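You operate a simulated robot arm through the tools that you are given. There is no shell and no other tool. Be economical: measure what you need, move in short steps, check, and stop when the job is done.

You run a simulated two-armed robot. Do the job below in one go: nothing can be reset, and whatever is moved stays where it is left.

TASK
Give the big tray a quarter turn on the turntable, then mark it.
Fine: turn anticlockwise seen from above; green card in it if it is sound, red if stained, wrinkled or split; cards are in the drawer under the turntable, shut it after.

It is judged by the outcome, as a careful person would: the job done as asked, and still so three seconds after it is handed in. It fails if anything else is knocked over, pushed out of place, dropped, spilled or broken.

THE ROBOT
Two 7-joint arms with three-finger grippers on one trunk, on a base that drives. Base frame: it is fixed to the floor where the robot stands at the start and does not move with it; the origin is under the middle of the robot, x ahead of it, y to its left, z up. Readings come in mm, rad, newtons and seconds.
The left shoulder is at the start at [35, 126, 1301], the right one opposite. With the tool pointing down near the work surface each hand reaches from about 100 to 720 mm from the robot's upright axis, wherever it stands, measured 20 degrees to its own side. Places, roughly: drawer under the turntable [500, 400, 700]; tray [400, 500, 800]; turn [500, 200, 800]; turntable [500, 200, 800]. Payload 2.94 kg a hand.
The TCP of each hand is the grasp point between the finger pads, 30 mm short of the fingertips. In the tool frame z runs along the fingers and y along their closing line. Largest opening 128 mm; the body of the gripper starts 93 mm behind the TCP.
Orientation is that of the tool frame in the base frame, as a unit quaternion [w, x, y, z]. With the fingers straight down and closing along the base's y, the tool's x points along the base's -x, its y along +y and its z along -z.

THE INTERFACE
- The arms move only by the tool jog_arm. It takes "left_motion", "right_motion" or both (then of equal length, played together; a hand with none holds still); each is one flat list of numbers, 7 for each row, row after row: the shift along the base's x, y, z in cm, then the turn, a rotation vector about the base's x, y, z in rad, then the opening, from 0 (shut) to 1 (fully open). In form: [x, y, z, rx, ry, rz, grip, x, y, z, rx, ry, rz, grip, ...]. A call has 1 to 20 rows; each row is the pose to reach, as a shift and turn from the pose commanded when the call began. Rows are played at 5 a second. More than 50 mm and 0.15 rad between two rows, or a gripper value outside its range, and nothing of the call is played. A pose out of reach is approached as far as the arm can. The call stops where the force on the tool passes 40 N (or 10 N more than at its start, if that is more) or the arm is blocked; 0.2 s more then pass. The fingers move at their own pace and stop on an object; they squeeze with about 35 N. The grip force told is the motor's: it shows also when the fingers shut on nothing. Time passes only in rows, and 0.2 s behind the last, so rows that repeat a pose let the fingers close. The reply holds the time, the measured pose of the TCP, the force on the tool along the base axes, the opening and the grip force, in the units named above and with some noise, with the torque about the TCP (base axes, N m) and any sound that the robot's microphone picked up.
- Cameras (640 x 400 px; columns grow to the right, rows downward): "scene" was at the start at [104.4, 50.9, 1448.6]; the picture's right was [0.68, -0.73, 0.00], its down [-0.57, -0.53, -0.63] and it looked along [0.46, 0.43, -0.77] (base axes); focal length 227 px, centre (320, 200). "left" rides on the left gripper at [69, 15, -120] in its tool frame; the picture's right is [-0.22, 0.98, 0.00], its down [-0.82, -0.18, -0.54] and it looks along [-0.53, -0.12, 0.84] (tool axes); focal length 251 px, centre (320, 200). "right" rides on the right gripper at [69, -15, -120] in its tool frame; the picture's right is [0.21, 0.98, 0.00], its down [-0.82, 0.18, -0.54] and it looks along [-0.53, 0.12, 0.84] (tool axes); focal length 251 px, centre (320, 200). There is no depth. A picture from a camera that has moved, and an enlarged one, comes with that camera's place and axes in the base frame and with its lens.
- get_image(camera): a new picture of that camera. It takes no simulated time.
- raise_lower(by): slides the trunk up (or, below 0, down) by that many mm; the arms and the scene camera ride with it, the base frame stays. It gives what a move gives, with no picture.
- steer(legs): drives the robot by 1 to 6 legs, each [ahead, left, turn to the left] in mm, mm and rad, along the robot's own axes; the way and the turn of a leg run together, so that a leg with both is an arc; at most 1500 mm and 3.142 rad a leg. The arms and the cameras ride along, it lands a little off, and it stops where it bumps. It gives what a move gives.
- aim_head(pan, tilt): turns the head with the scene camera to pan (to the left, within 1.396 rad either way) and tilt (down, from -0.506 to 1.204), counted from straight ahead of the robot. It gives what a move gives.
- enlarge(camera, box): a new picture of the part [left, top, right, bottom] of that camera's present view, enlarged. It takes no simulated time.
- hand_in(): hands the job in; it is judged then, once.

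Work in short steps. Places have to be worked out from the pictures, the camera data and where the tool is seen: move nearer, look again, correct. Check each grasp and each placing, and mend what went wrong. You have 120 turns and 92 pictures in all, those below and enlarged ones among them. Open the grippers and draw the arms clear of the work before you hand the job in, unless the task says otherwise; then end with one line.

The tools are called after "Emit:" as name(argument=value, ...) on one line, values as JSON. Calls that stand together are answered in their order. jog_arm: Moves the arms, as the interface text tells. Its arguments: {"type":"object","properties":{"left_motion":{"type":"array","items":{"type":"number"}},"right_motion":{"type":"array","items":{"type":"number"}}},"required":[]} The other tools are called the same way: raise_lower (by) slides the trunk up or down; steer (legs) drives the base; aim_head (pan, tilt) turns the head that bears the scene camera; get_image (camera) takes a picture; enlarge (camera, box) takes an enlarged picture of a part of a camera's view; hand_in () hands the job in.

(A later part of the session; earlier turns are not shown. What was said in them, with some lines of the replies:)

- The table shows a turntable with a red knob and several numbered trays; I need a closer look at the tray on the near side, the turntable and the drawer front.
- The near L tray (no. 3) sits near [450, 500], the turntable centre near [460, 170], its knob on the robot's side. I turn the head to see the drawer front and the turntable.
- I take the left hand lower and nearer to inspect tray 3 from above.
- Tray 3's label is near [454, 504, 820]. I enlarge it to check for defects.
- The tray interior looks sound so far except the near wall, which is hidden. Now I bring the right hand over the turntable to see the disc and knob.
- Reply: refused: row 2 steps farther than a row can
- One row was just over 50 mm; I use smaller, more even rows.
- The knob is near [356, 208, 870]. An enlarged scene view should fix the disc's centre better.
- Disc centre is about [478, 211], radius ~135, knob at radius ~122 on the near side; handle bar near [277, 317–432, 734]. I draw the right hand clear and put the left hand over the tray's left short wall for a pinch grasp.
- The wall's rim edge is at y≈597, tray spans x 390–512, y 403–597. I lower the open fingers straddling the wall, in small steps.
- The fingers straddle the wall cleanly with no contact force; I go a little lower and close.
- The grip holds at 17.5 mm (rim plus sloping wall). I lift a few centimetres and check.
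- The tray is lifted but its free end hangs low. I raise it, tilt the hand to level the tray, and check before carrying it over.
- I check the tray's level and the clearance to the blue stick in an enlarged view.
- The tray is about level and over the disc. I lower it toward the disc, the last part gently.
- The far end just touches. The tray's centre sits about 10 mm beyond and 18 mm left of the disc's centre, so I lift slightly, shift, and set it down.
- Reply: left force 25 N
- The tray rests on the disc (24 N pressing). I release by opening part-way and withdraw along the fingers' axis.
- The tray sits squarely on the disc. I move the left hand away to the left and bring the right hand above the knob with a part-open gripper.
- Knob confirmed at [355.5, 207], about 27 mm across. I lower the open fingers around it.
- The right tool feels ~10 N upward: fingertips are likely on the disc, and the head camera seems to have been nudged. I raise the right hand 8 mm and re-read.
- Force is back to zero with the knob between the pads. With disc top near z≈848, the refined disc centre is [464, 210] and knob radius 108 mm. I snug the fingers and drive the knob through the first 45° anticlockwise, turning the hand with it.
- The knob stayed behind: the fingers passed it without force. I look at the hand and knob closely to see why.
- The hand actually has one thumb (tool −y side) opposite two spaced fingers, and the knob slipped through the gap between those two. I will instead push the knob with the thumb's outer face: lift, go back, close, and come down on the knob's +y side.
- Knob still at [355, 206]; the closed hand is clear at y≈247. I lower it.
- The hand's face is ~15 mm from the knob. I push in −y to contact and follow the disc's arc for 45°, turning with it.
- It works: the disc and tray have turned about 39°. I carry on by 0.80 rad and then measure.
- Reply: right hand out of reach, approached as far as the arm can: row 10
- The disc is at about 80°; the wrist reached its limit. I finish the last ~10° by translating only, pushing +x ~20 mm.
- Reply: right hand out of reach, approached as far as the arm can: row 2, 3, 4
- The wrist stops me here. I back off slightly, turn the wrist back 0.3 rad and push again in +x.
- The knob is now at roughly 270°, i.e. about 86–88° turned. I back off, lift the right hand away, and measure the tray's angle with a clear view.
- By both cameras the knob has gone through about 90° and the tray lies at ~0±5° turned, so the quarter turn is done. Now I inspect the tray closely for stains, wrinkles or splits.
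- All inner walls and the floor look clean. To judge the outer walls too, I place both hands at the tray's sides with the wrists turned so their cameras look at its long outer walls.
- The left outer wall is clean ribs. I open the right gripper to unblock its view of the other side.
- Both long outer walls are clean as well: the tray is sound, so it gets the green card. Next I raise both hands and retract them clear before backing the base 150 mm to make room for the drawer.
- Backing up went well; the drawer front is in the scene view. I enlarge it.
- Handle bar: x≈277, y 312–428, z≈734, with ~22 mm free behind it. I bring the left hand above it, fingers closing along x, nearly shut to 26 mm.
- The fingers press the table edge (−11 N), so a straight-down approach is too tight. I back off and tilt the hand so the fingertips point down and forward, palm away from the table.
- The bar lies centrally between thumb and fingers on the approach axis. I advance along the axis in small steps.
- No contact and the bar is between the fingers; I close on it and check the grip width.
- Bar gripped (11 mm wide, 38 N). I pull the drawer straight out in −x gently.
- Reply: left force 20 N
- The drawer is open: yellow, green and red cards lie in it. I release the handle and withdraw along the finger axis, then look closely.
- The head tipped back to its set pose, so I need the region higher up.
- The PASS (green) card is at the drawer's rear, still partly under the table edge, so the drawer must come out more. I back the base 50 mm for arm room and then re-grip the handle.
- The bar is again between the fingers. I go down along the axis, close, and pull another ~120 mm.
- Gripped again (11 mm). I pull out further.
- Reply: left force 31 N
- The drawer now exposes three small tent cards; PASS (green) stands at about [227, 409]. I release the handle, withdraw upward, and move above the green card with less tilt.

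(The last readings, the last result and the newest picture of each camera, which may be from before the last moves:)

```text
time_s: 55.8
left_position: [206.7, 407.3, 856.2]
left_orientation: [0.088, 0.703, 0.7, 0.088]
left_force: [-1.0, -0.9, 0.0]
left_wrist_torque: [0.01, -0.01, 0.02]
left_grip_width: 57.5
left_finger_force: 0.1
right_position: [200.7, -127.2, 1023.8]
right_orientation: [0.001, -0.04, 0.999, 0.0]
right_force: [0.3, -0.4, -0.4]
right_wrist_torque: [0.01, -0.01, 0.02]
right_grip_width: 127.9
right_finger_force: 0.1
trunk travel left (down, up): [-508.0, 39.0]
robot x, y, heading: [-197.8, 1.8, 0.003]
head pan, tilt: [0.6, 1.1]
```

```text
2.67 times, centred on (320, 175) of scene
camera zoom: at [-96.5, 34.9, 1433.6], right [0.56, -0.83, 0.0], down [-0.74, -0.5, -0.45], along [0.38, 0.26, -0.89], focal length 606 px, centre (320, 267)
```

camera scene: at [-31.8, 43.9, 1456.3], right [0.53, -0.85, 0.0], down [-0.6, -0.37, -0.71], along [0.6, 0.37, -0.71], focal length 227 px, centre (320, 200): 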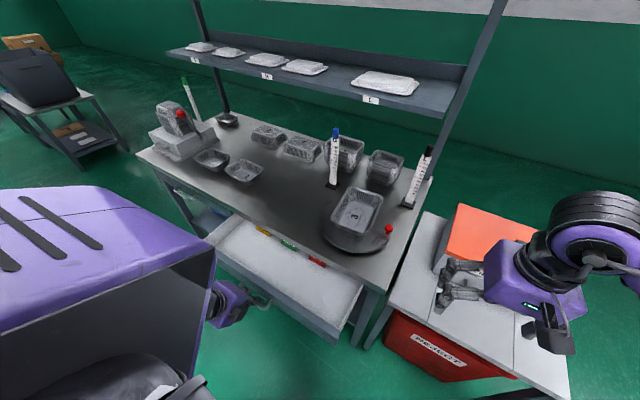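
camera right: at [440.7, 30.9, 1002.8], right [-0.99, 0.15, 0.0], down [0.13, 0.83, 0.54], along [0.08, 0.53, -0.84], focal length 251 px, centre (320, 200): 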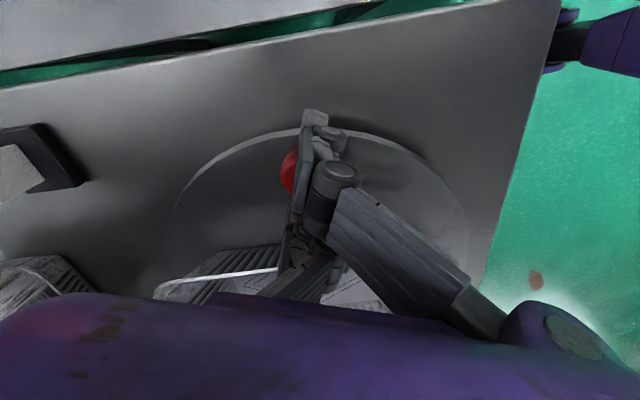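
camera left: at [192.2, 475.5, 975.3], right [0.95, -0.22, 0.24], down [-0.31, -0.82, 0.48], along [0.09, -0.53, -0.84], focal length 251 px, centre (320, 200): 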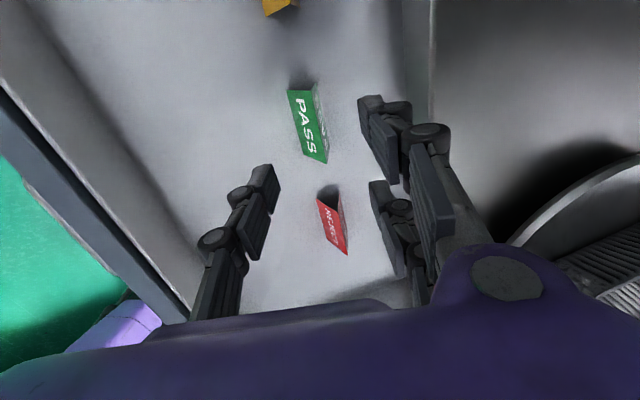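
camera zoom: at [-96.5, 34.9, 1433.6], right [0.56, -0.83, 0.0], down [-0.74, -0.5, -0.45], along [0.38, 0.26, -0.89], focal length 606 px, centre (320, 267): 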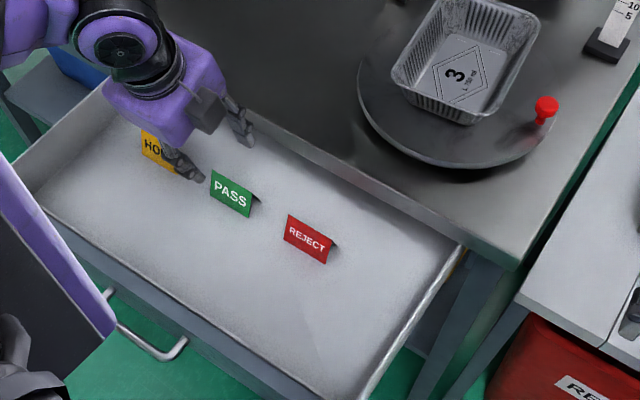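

Triangulating, the green tent's ridge is at about [237, 409, 737], base x 218–257, floor ≈ 708. I straighten the hand and go to 800 over it, then look again.

Emit:
jog_arm(left_motion=[1, 0.1, 0, 0, 0.1, 0, 0.5, 2.2, 0.2, -1, 0, 0.2, 0, 0.5, 3.2, 0.2, -3, 0, 0.25, 0, 0.5, 3.2, 0.2, -5.5, 0, 0.25, 0, 0.5])

Emit:
get_image(camera="left")

```text
time_s: 56.8
left_position: [240.6, 410.7, 796.5]
left_orientation: [0.0, 0.708, 0.707, -0.001]
left_force: [0.3, 0.2, -0.1]
left_wrist_torque: [-0.03, -0.03, 0.01]
left_grip_width: 64.1
left_finger_force: 0.1
right_position: [199.4, -128.2, 1023.7]
right_orientation: [0.001, -0.041, 0.999, 0.0]
right_force: [0.8, 0.0, 0.1]
right_wrist_torque: [-0.01, -0.01, 0.03]
right_grip_width: 127.9
right_finger_force: 0.1
trunk travel left (down, up): [-508.0, 39.0]
robot x, y, heading: [-197.5, -0.1, -0.001]
head pan, tilt: [0.6, 1.1]
```

```text
21 pictures are left
camera left: at [255.8, 479.2, 917.2], right [0.98, -0.22, 0.0], down [-0.18, -0.82, 0.54], along [-0.12, -0.53, -0.84], focal length 251 px, centre (320, 200)
```

left: 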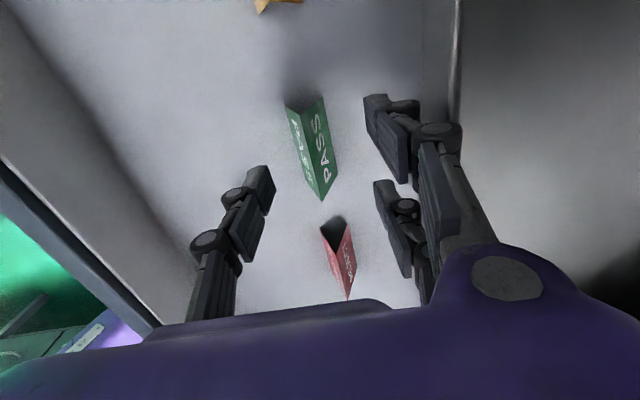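

The tent's centre is at x≈234, y≈409. I shift −6 mm in x and lower in small steps toward the drawer floor.

Emit:
jog_arm(left_motion=[-0.6, -0.1, -1.5, 0, 0, 0, 0.5, -0.6, -0.1, -3, 0, 0, 0, 0.5, -0.6, -0.1, -4, 0, 0, 0, 0.5, -0.6, -0.1, -4.8, 0, 0, 0, 0.5, -0.6, -0.1, -5.3, 0, 0, 0, 0.5])

Emit:
get_image(camera="left")

```text
time_s: 58.0
left_position: [233.2, 408.6, 745.3]
left_orientation: [0.001, 0.708, 0.706, 0.001]
left_force: [0.9, 0.1, -0.8]
left_wrist_torque: [0.01, -0.01, 0.02]
left_grip_width: 63.8
left_finger_force: 0.0
right_position: [200.6, -127.9, 1022.3]
right_orientation: [0.001, -0.041, 0.999, 0.0]
right_force: [0.0, -0.3, 0.1]
right_wrist_torque: [0.01, 0.02, 0.03]
right_grip_width: 128.1
right_finger_force: 0.1
trunk travel left (down, up): [-508.0, 39.0]
robot x, y, heading: [-197.1, -0.9, -0.003]
head pan, tilt: [0.6, 1.1]
```

```text
20 pictures are left
camera left: at [248.4, 477.3, 866.4], right [0.98, -0.22, 0.0], down [-0.18, -0.82, 0.54], along [-0.12, -0.53, -0.84], focal length 251 px, centre (320, 200)
```

left: 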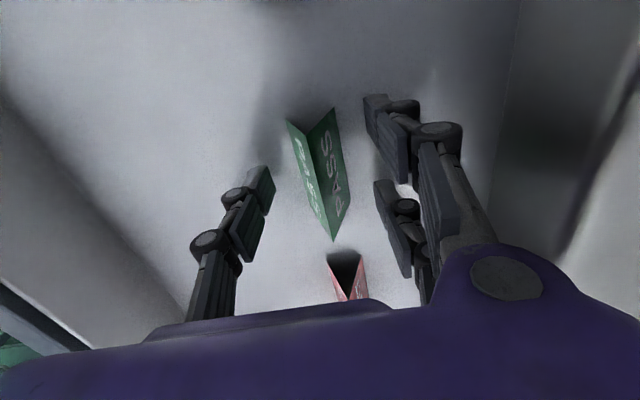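

The card is centred between thumb and fingers. I go down the last few millimetres and close gently.

Emit:
jog_arm(left_motion=[0.1, 0, -0.3, 0, 0, 0, 0.5, 0.1, 0, -0.6, 0, 0, 0, 0.5, 0.1, 0, -0.6, 0, 0, 0, 0.3, 0.1, 0, -0.6, 0, 0, 0, 0.2, 0.1, 0, -0.6, 0, 0, 0, 0.1, 0.1, 0, -0.6, 0, 0, 0, 0, 0.1, 0, -0.6, 0, 0, 0, 0])

Emit:
get_image(camera="left")

```text
time_s: 59.6
left_position: [234.0, 408.6, 739.4]
left_orientation: [0.001, 0.708, 0.706, 0.001]
left_force: [0.2, -0.1, 0.1]
left_wrist_torque: [0.03, -0.01, 0.01]
left_grip_width: 25.2
left_finger_force: 35.0
right_position: [200.0, -128.0, 1022.6]
right_orientation: [0.001, -0.04, 0.999, 0.0]
right_force: [-0.6, -0.7, -1.0]
right_wrist_torque: [0.03, -0.01, 0.03]
right_grip_width: 128.0
right_finger_force: 0.0
trunk travel left (down, up): [-508.0, 39.0]
robot x, y, heading: [-198.5, -3.7, -0.003]
head pan, tilt: [0.6, 1.1]
```

```text
19 pictures are left
camera left: at [249.7, 478.0, 860.6], right [0.98, -0.22, 0.0], down [-0.18, -0.82, 0.54], along [-0.12, -0.53, -0.84], focal length 251 px, centre (320, 200)
```

left: 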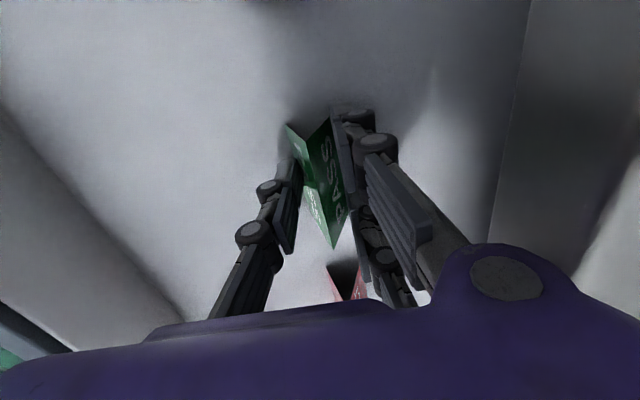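

The card is held at 25 mm width. I lift it straight up and check.

Emit:
jog_arm(left_motion=[0, 0, 1, 0, 0, 0, 0, 0, 0, 3, 0, 0, 0, 0, 0, 0, 7, 0, 0, 0, 0, 0, 0, 11, 0, 0, 0, 0, 0, 0, 15, 0, 0, 0, 0, 0, 0, 19, 0, 0, 0, 0])

Emit:
get_image(camera="left")

```text
time_s: 61.0
left_position: [231.2, 407.0, 930.8]
left_orientation: [0.001, 0.707, 0.707, 0.0]
left_force: [-0.9, 0.2, -0.4]
left_wrist_torque: [0.01, 0.0, 0.02]
left_grip_width: 25.3
left_finger_force: 34.7
right_position: [198.8, -128.1, 1023.7]
right_orientation: [0.001, -0.041, 0.999, 0.0]
right_force: [0.0, -0.7, -0.9]
right_wrist_torque: [0.0, 0.0, 0.01]
right_grip_width: 127.6
right_finger_force: 0.1
trunk travel left (down, up): [-508.0, 39.0]
robot x, y, heading: [-197.8, 1.5, -0.008]
head pan, tilt: [0.6, 1.1]
```

```text
18 pictures are left
camera left: at [247.3, 476.4, 1051.0], right [0.98, -0.22, 0.0], down [-0.18, -0.82, 0.54], along [-0.12, -0.53, -0.84], focal length 251 px, centre (320, 200)
```

left: 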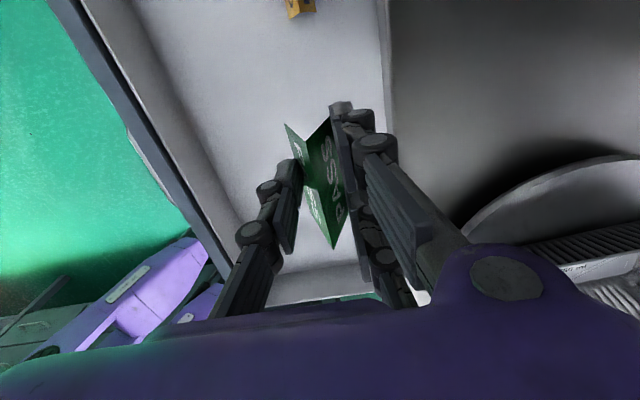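

The green card is firmly held. I carry it over the tray, turning the wrist back so the card lies along the tray's length.

Emit:
jog_arm(left_motion=[0, 0, 3, 0, 0, 0.13, 0, 1, -0.5, 4, 0, 0, 0.26, 0, 3, -2, 4, 0, 0, 0.39, 0, 5, -4, 4, 0, 0, 0.52, 0, 7.5, -6, 4, 0, 0, 0.65, 0, 10, -8, 4, 0, 0, 0.78, 0, 12.5, -10, 4, 0, 0, 0.91, 0, 15, -12, 4, 0, 0, 1.04, 0, 17.5, -14, 4, 0, 0, 1.17, 0, 20, -16, 4, 0, 0, 1.3, 0, 22, -18, 4, 0, 0, 1.43, 0, 23.1, -20, 4, 0, 0, 1.57, 0])

Emit:
get_image(camera="left")

Emit:
enlarge(camera="scene", box=[280, 60, 440, 180])

```text
time_s: 63.6
left_position: [466.9, 206.4, 970.2]
left_orientation: [-0.001, 0.0, 1.0, 0.001]
left_force: [-0.6, 0.0, 0.5]
left_wrist_torque: [0.05, 0.02, 0.0]
left_grip_width: 25.0
left_finger_force: 35.3
right_position: [199.6, -128.0, 1023.6]
right_orientation: [0.001, -0.041, 0.999, -0.001]
right_force: [-1.0, -0.1, 0.0]
right_wrist_torque: [0.0, 0.03, 0.01]
right_grip_width: 128.0
right_finger_force: 0.0
trunk travel left (down, up): [-508.0, 39.0]
robot x, y, heading: [-196.7, 0.8, -0.008]
head pan, tilt: [0.6, 1.1]
```

```text
17 pictures are left
camera left: at [397.6, 222.1, 1090.1], right [0.21, 0.98, 0.0], down [0.82, -0.18, 0.54], along [0.53, -0.11, -0.84], focal length 251 px, centre (320, 200)
```

left: 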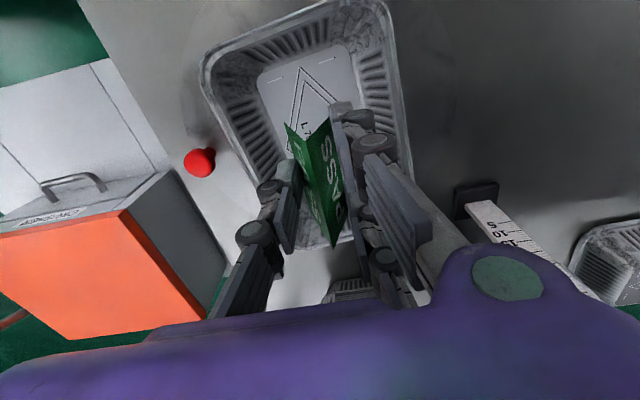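

```text
3.33 times, centred on (360, 120) of scene
camera zoom: at [-96.9, 35.1, 1433.6], right [0.58, -0.81, 0.0], down [-0.72, -0.52, -0.45], along [0.37, 0.26, -0.89], focal length 758 px, centre (187, 467)
```

zoom: 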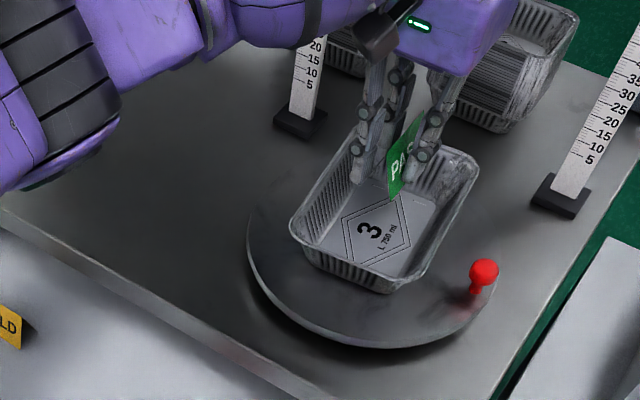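

The card is above the tray interior, which spans y≈144–278 here. I lower it inside, easing the last centimetre.

Emit:
jog_arm(left_motion=[0.2, 0.3, -3, 0, 0, 0, 0, 0.2, 0.3, -6, 0, 0, 0, 0, 0.2, 0.3, -7.5, 0, 0, 0, 0, 0.2, 0.3, -8.2, 0, 0, 0, 0, 0.2, 0.3, -8.5, 0, 0, 0, 0])

Emit:
get_image(camera="left")

```text
time_s: 64.8
left_position: [469.6, 210.9, 889.0]
left_orientation: [0.002, 0.001, 1.0, 0.0]
left_force: [-0.5, -0.2, 14.1]
left_wrist_torque: [0.04, 0.31, 0.02]
left_grip_width: 24.9
left_finger_force: 34.8
right_position: [199.3, -129.2, 1024.8]
right_orientation: [0.002, -0.042, 0.999, 0.001]
right_force: [-0.3, 0.9, -0.3]
right_wrist_torque: [-0.01, 0.02, 0.04]
right_grip_width: 128.3
right_finger_force: 0.0
trunk travel left (down, up): [-508.0, 39.0]
robot x, y, heading: [-198.0, -1.3, -0.005]
head pan, tilt: [0.6, 1.1]
```

```text
15 pictures are left
camera left: at [399.4, 226.1, 1009.2], right [0.22, 0.98, 0.0], down [0.82, -0.18, 0.55], along [0.53, -0.12, -0.84], focal length 251 px, centre (320, 200)
```

left: 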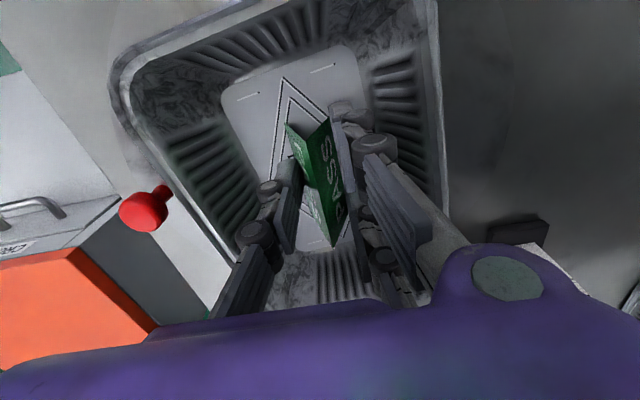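

The card touches the tray floor (14 N). I open just enough to free it and rise straight up.

Emit:
jog_arm(left_motion=[0, 0, 0.3, 0, 0, 0, 0, 0, 0, 0.3, 0, 0, 0, 0.28, 0, 0, 0.3, 0, 0, 0, 0.32, 0, 0, 1.5, 0, 0, 0, 0.32, 0, 0, 4, 0, 0, 0, 0.32, 0, 0, 8, 0, 0, 0, 0.32, 0, 0, 12, 0, 0, 0, 0.32])

Emit:
get_image(camera="left")

```text
time_s: 66.4
left_position: [467.8, 212.5, 1005.6]
left_orientation: [0.0, 0.002, 1.0, 0.001]
left_force: [-0.3, -0.1, 0.6]
left_wrist_torque: [0.04, 0.02, 0.02]
left_grip_width: 40.7
left_finger_force: 0.1
right_position: [199.7, -128.8, 1024.0]
right_orientation: [0.0, -0.04, 0.999, 0.001]
right_force: [0.4, -0.3, -0.4]
right_wrist_torque: [0.0, -0.01, -0.01]
right_grip_width: 128.1
right_finger_force: 0.1
trunk travel left (down, up): [-508.0, 39.0]
robot x, y, heading: [-197.5, -0.4, -0.009]
head pan, tilt: [0.6, 1.1]
```

```text
14 pictures are left
camera left: at [398.6, 228.3, 1124.7], right [0.22, 0.98, 0.0], down [0.82, -0.18, 0.54], along [0.53, -0.12, -0.84], focal length 251 px, centre (320, 200)
```

left: 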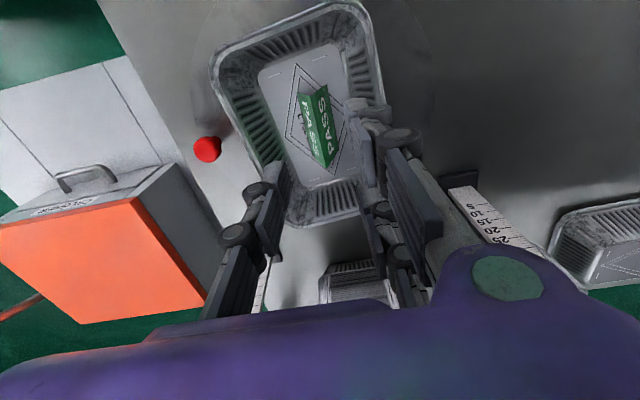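

The green PASS card stands neatly in the tray. Now the drawer: I bring the left hand back in front of the handle, closed and turned, to push it shut.

Emit:
jog_arm(left_motion=[-4, 1, 0, 0, 0, -0.13, 0.1, -8.5, 2.4, -0.5, 0, 0, -0.26, 0, -13, 3.8, -1.5, 0, 0, -0.39, 0, -17.5, 5.2, -2.5, 0, 0, -0.52, 0, -22, 6.6, -3.5, 0, 0, -0.65, 0, -26.5, 8, -4.5, 0, 0, -0.78, 0, -31, 9.4, -5.5, 0, 0, -0.91, 0, -35.5, 10.8, -6.5, 0, 0, -1.04, 0, -40, 12.2, -7.5, 0, 0, -1.17, 0, -44.5, 13.6, -8.5, 0, 0, -1.3, 0, -49, 15, -9.5, 0, 0, -1.43, 0, -53, 16.2, -10.6, 0, 0, -1.57, 0])

Emit:
jog_arm(left_motion=[0, 0, 0, 0, -0.1, 0, 0, 0, 0, -1, 0, -0.2, 0, 0, 0, 0, -2, 0, -0.3, 0, 0, 0, 0, -3, 0, -0.3, 0, 0])

Emit:
get_image(camera="left")

```text
time_s: 69.0
left_position: [-59.3, 372.5, 900.2]
left_orientation: [0.002, 0.709, 0.705, 0.0]
left_force: [-0.4, 0.2, 0.1]
left_wrist_torque: [0.01, -0.03, -0.02]
left_grip_width: 0.0
left_finger_force: 2.8
right_position: [200.4, -128.3, 1022.0]
right_orientation: [-0.001, -0.042, 0.999, 0.0]
right_force: [1.0, -0.5, 0.1]
right_wrist_torque: [0.0, -0.01, -0.03]
right_grip_width: 127.8
right_finger_force: 0.1
trunk travel left (down, up): [-508.0, 39.0]
robot x, y, heading: [-197.3, 0.8, -0.006]
head pan, tilt: [0.6, 1.1]
```

```text
time_s: 70.0
left_position: [-60.2, 374.6, 868.6]
left_orientation: [0.107, 0.701, 0.698, 0.106]
left_force: [1.2, -0.1, 0.3]
left_wrist_torque: [0.03, 0.02, 0.03]
left_grip_width: 0.2
left_finger_force: 2.7
left hand out of reach, approached as far as the arm can: row 1, 2
right_position: [202.8, -127.8, 1023.0]
right_orientation: [0.0, -0.041, 0.999, 0.0]
right_force: [0.2, 0.2, -0.5]
right_wrist_torque: [0.01, 0.06, -0.02]
right_grip_width: 127.9
right_finger_force: 0.0
trunk travel left (down, up): [-508.0, 39.0]
robot x, y, heading: [-196.5, -3.5, -0.003]
head pan, tilt: [0.6, 1.1]
```

```text
13 pictures are left
camera left: at [-80.5, 443.1, 988.7], right [0.93, -0.22, 0.29], down [-0.33, -0.82, 0.46], along [0.14, -0.53, -0.84], focal length 251 px, centre (320, 200)
```

left: 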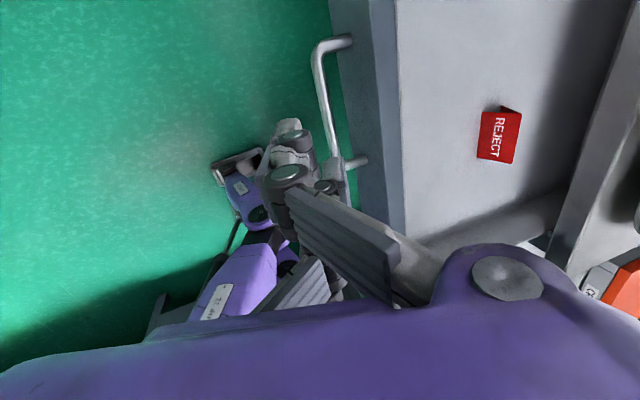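

The hand is ~20 mm short of the bar and clear. I lower it to handle height.

Emit:
jog_arm(left_motion=[0, 0, -4, 0, 0, 0, 0, 0, 0, -8, 0, 0, 0, 0, 0, 0, -10.5, 0, 0, 0, 0, 0, 0, -12, 0, 0, 0, 0])

Emit:
get_image(camera="left")

```text
time_s: 71.0
left_position: [-62.7, 373.4, 750.5]
left_orientation: [0.107, 0.7, 0.698, 0.107]
left_force: [-0.3, -0.2, 0.1]
left_wrist_torque: [0.0, -0.03, -0.02]
left_grip_width: 0.1
left_finger_force: 3.0
right_position: [199.7, -129.1, 1022.7]
right_orientation: [0.0, -0.041, 0.999, 0.0]
right_force: [0.6, 0.7, -0.1]
right_wrist_torque: [-0.01, 0.01, -0.04]
right_grip_width: 127.7
right_finger_force: 0.0
trunk travel left (down, up): [-508.0, 39.0]
robot x, y, heading: [-199.9, 1.1, -0.005]
head pan, tilt: [0.6, 1.1]
```

```text
12 pictures are left
camera left: at [-83.7, 443.0, 869.9], right [0.93, -0.22, 0.29], down [-0.34, -0.82, 0.46], along [0.14, -0.53, -0.84], focal length 251 px, centre (320, 200)
```

left: 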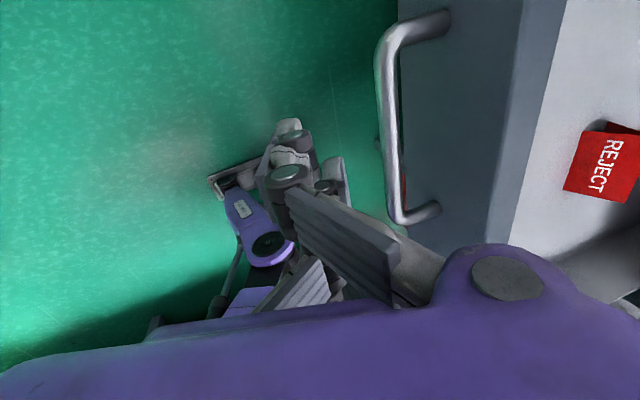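

The bar is right ahead of the closed fingers. I push it steadily in +x, first 21 cm.

Emit:
jog_arm(left_motion=[1.5, 0, 0, 0, 0, 0, 0, 2.5, 0, 0, 0, 0, 0, 0, 3.5, 0, 0, 0, 0, 0, 0, 4.5, 0, 0, 0, 0, 0, 0, 6, 0, 0, 0, 0, 0, 0, 7.5, 0, 0, 0, 0, 0, 0, 9, 0, 0, 0, 0, 0, 0, 10.5, 0, 0, 0, 0, 0, 0, 12, 0, 0, 0, 0, 0, 0, 13.5, 0, 0, 0, 0, 0, 0, 15, 0, 0, 0, 0, 0, 0, 16.5, 0, 0, 0, 0, 0, 0, 18, 0, 0, 0, 0, 0, 0, 19.5, 0, 0, 0, 0, 0, 0, 21, 0, 0, 0, 0, 0, 0])

Emit:
get_image(camera="left")

```text
time_s: 74.2
left_position: [146.9, 373.4, 749.2]
left_orientation: [0.106, 0.7, 0.698, 0.106]
left_force: [-0.1, -0.9, 0.4]
left_wrist_torque: [0.03, 0.01, 0.0]
left_grip_width: 0.0
left_finger_force: 2.9
right_position: [200.8, -127.8, 1022.4]
right_orientation: [0.0, -0.041, 0.999, -0.001]
right_force: [0.0, 0.4, 0.4]
right_wrist_torque: [0.02, 0.01, 0.01]
right_grip_width: 127.9
right_finger_force: 0.0
trunk travel left (down, up): [-508.0, 39.0]
robot x, y, heading: [-198.0, -2.3, -0.006]
head pan, tilt: [0.6, 1.1]
```

```text
11 pictures are left
camera left: at [126.1, 443.2, 868.7], right [0.93, -0.22, 0.29], down [-0.33, -0.82, 0.46], along [0.14, -0.53, -0.84], focal length 251 px, centre (320, 200)
```

left: 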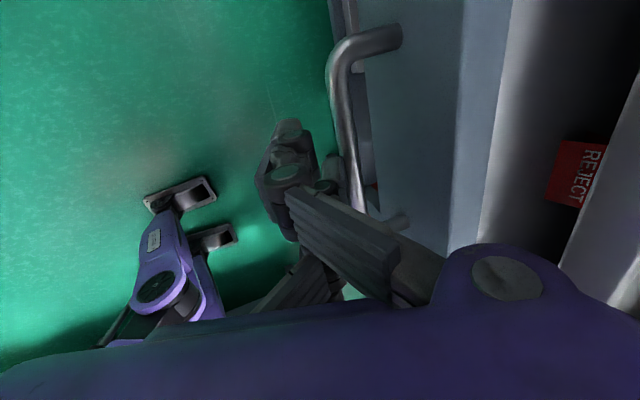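

The drawer is moving with the hand; the bar must go another ~105 mm. I continue more slowly until it meets its stop.

Emit:
jog_arm(left_motion=[1, 0, 0, 0, 0, 0, 0, 2.2, 0, 0, 0, 0, 0, 0, 3.4, 0, 0, 0, 0, 0, 0, 4.6, 0, 0, 0, 0, 0, 0, 5.8, 0, 0, 0, 0, 0, 0, 7, 0, 0, 0, 0, 0, 0, 8, 0, 0, 0, 0, 0, 0, 8.8, 0, 0, 0, 0, 0, 0, 9.5, 0, 0, 0, 0, 0, 0, 10, 0, 0, 0, 0, 0, 0, 10.4, 0, 0, 0, 0, 0, 0, 10.8, 0, 0, 0, 0, 0, 0, 11.2, 0, 0, 0, 0, 0, 0, 11.6, 0, 0, 0, 0, 0, 0])

Emit:
get_image(camera="left")

```text
time_s: 77.1
left_position: [250.6, 374.9, 744.3]
left_orientation: [0.099, 0.698, 0.701, 0.101]
left_force: [-19.1, -2.4, 13.6]
left_wrist_torque: [0.11, 0.0, 0.15]
left_grip_width: 0.1
left_finger_force: 3.4
right_position: [198.5, -126.5, 1023.5]
right_orientation: [0.002, -0.042, 0.999, 0.0]
right_force: [-0.1, -0.1, -0.6]
right_wrist_torque: [0.0, 0.02, 0.04]
right_grip_width: 128.1
right_finger_force: 0.1
trunk travel left (down, up): [-508.0, 39.0]
robot x, y, heading: [-201.5, 0.3, 0.003]
head pan, tilt: [0.6, 1.1]
stopped in row 14 (left hand): the force on the tool passed its limit at 44 N (the readings are from after the stop); the commanded pose is now the measured one
```

```text
10 pictures are left
camera left: at [231.0, 443.4, 865.3], right [0.94, -0.21, 0.27], down [-0.32, -0.82, 0.47], along [0.13, -0.53, -0.84], focal length 251 px, centre (320, 200)
```

left: 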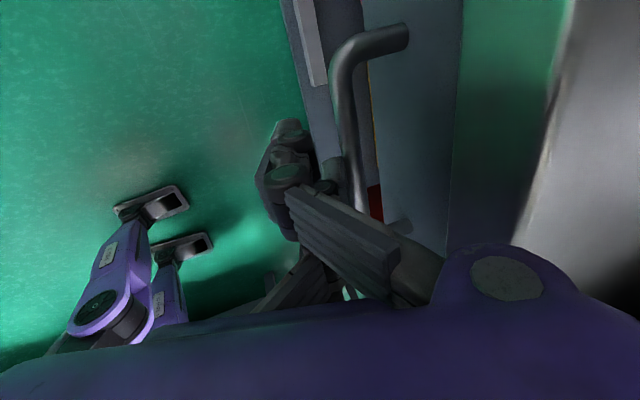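

The drawer met its stop exactly where predicted (TCP x 250.6). I withdraw the left hand back and up, clear of the work, and check everything.

Emit:
jog_arm(left_motion=[-3, 0, 0, 0, 0, 0, 0, -6, 0, 3, 0, 0, 0, 0.2, -8, 1, 7, 0, 0.1, 0, 0.5, -8, 2, 11, 0, 0.2, 0, 1, -8, 4, 15, 0, 0.3, 0, 1, -8, 5, 19, 0, 0.3, 0, 1, -8, 6, 23, 0, 0.3, 0, 1])

Emit:
get_image(camera="scene")

Emit:
enlarge(camera="scene", box=[220, 60, 440, 220])

```text
time_s: 78.7
left_position: [174.4, 434.9, 976.6]
left_orientation: [-0.005, 0.706, 0.708, -0.003]
left_force: [0.3, -0.4, 0.2]
left_wrist_torque: [-0.01, -0.01, 0.01]
left_grip_width: 128.0
left_finger_force: 0.1
right_position: [199.2, -127.9, 1024.1]
right_orientation: [0.0, -0.042, 0.999, 0.0]
right_force: [0.0, -0.7, -0.5]
right_wrist_torque: [0.0, 0.0, -0.02]
right_grip_width: 128.1
right_finger_force: 0.0
trunk travel left (down, up): [-508.0, 39.0]
robot x, y, heading: [-195.6, -1.1, -0.004]
head pan, tilt: [0.6, 1.1]
```

```text
9 pictures are left
camera scene: at [-97.3, 34.1, 1433.7], right [0.56, -0.83, 0.0], down [-0.74, -0.5, -0.45], along [0.38, 0.26, -0.89], focal length 227 px, centre (320, 200)
```

scene: 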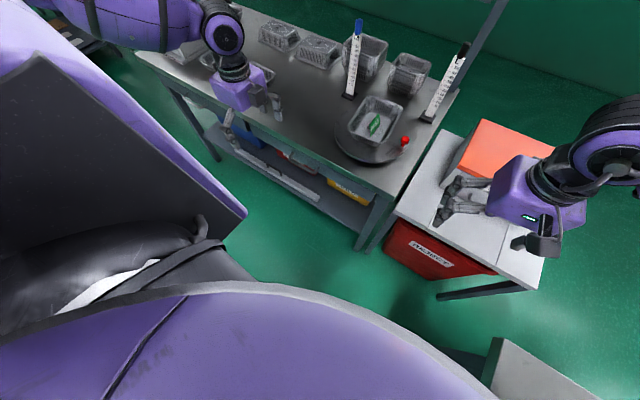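

```text
2.50 times, centred on (330, 140) of scene
camera zoom: at [-97.3, 34.1, 1433.7], right [0.56, -0.83, 0.0], down [-0.74, -0.5, -0.45], along [0.38, 0.26, -0.89], focal length 568 px, centre (295, 350)
```

zoom: 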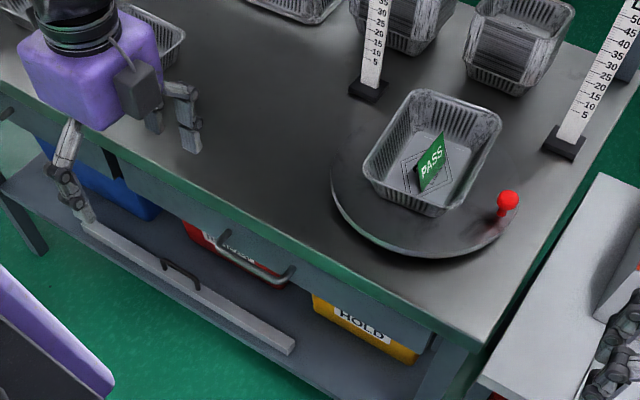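

The drawer is shut, the tray stands turned on the disc with the green PASS card in it, and nothing else has moved. Grippers are open and clear, so I hand in.

Emit:
hand_in()

```text
The job is handed in.
```

The big tray (no. 3, L 750 ml) is on the turntable, turned about 90° anticlockwise. It holds the green PASS card, since I found no stain, wrinkle or split on any part I could see; I didn't get a proper look at the outside of its two short ends. The drawer is shut.
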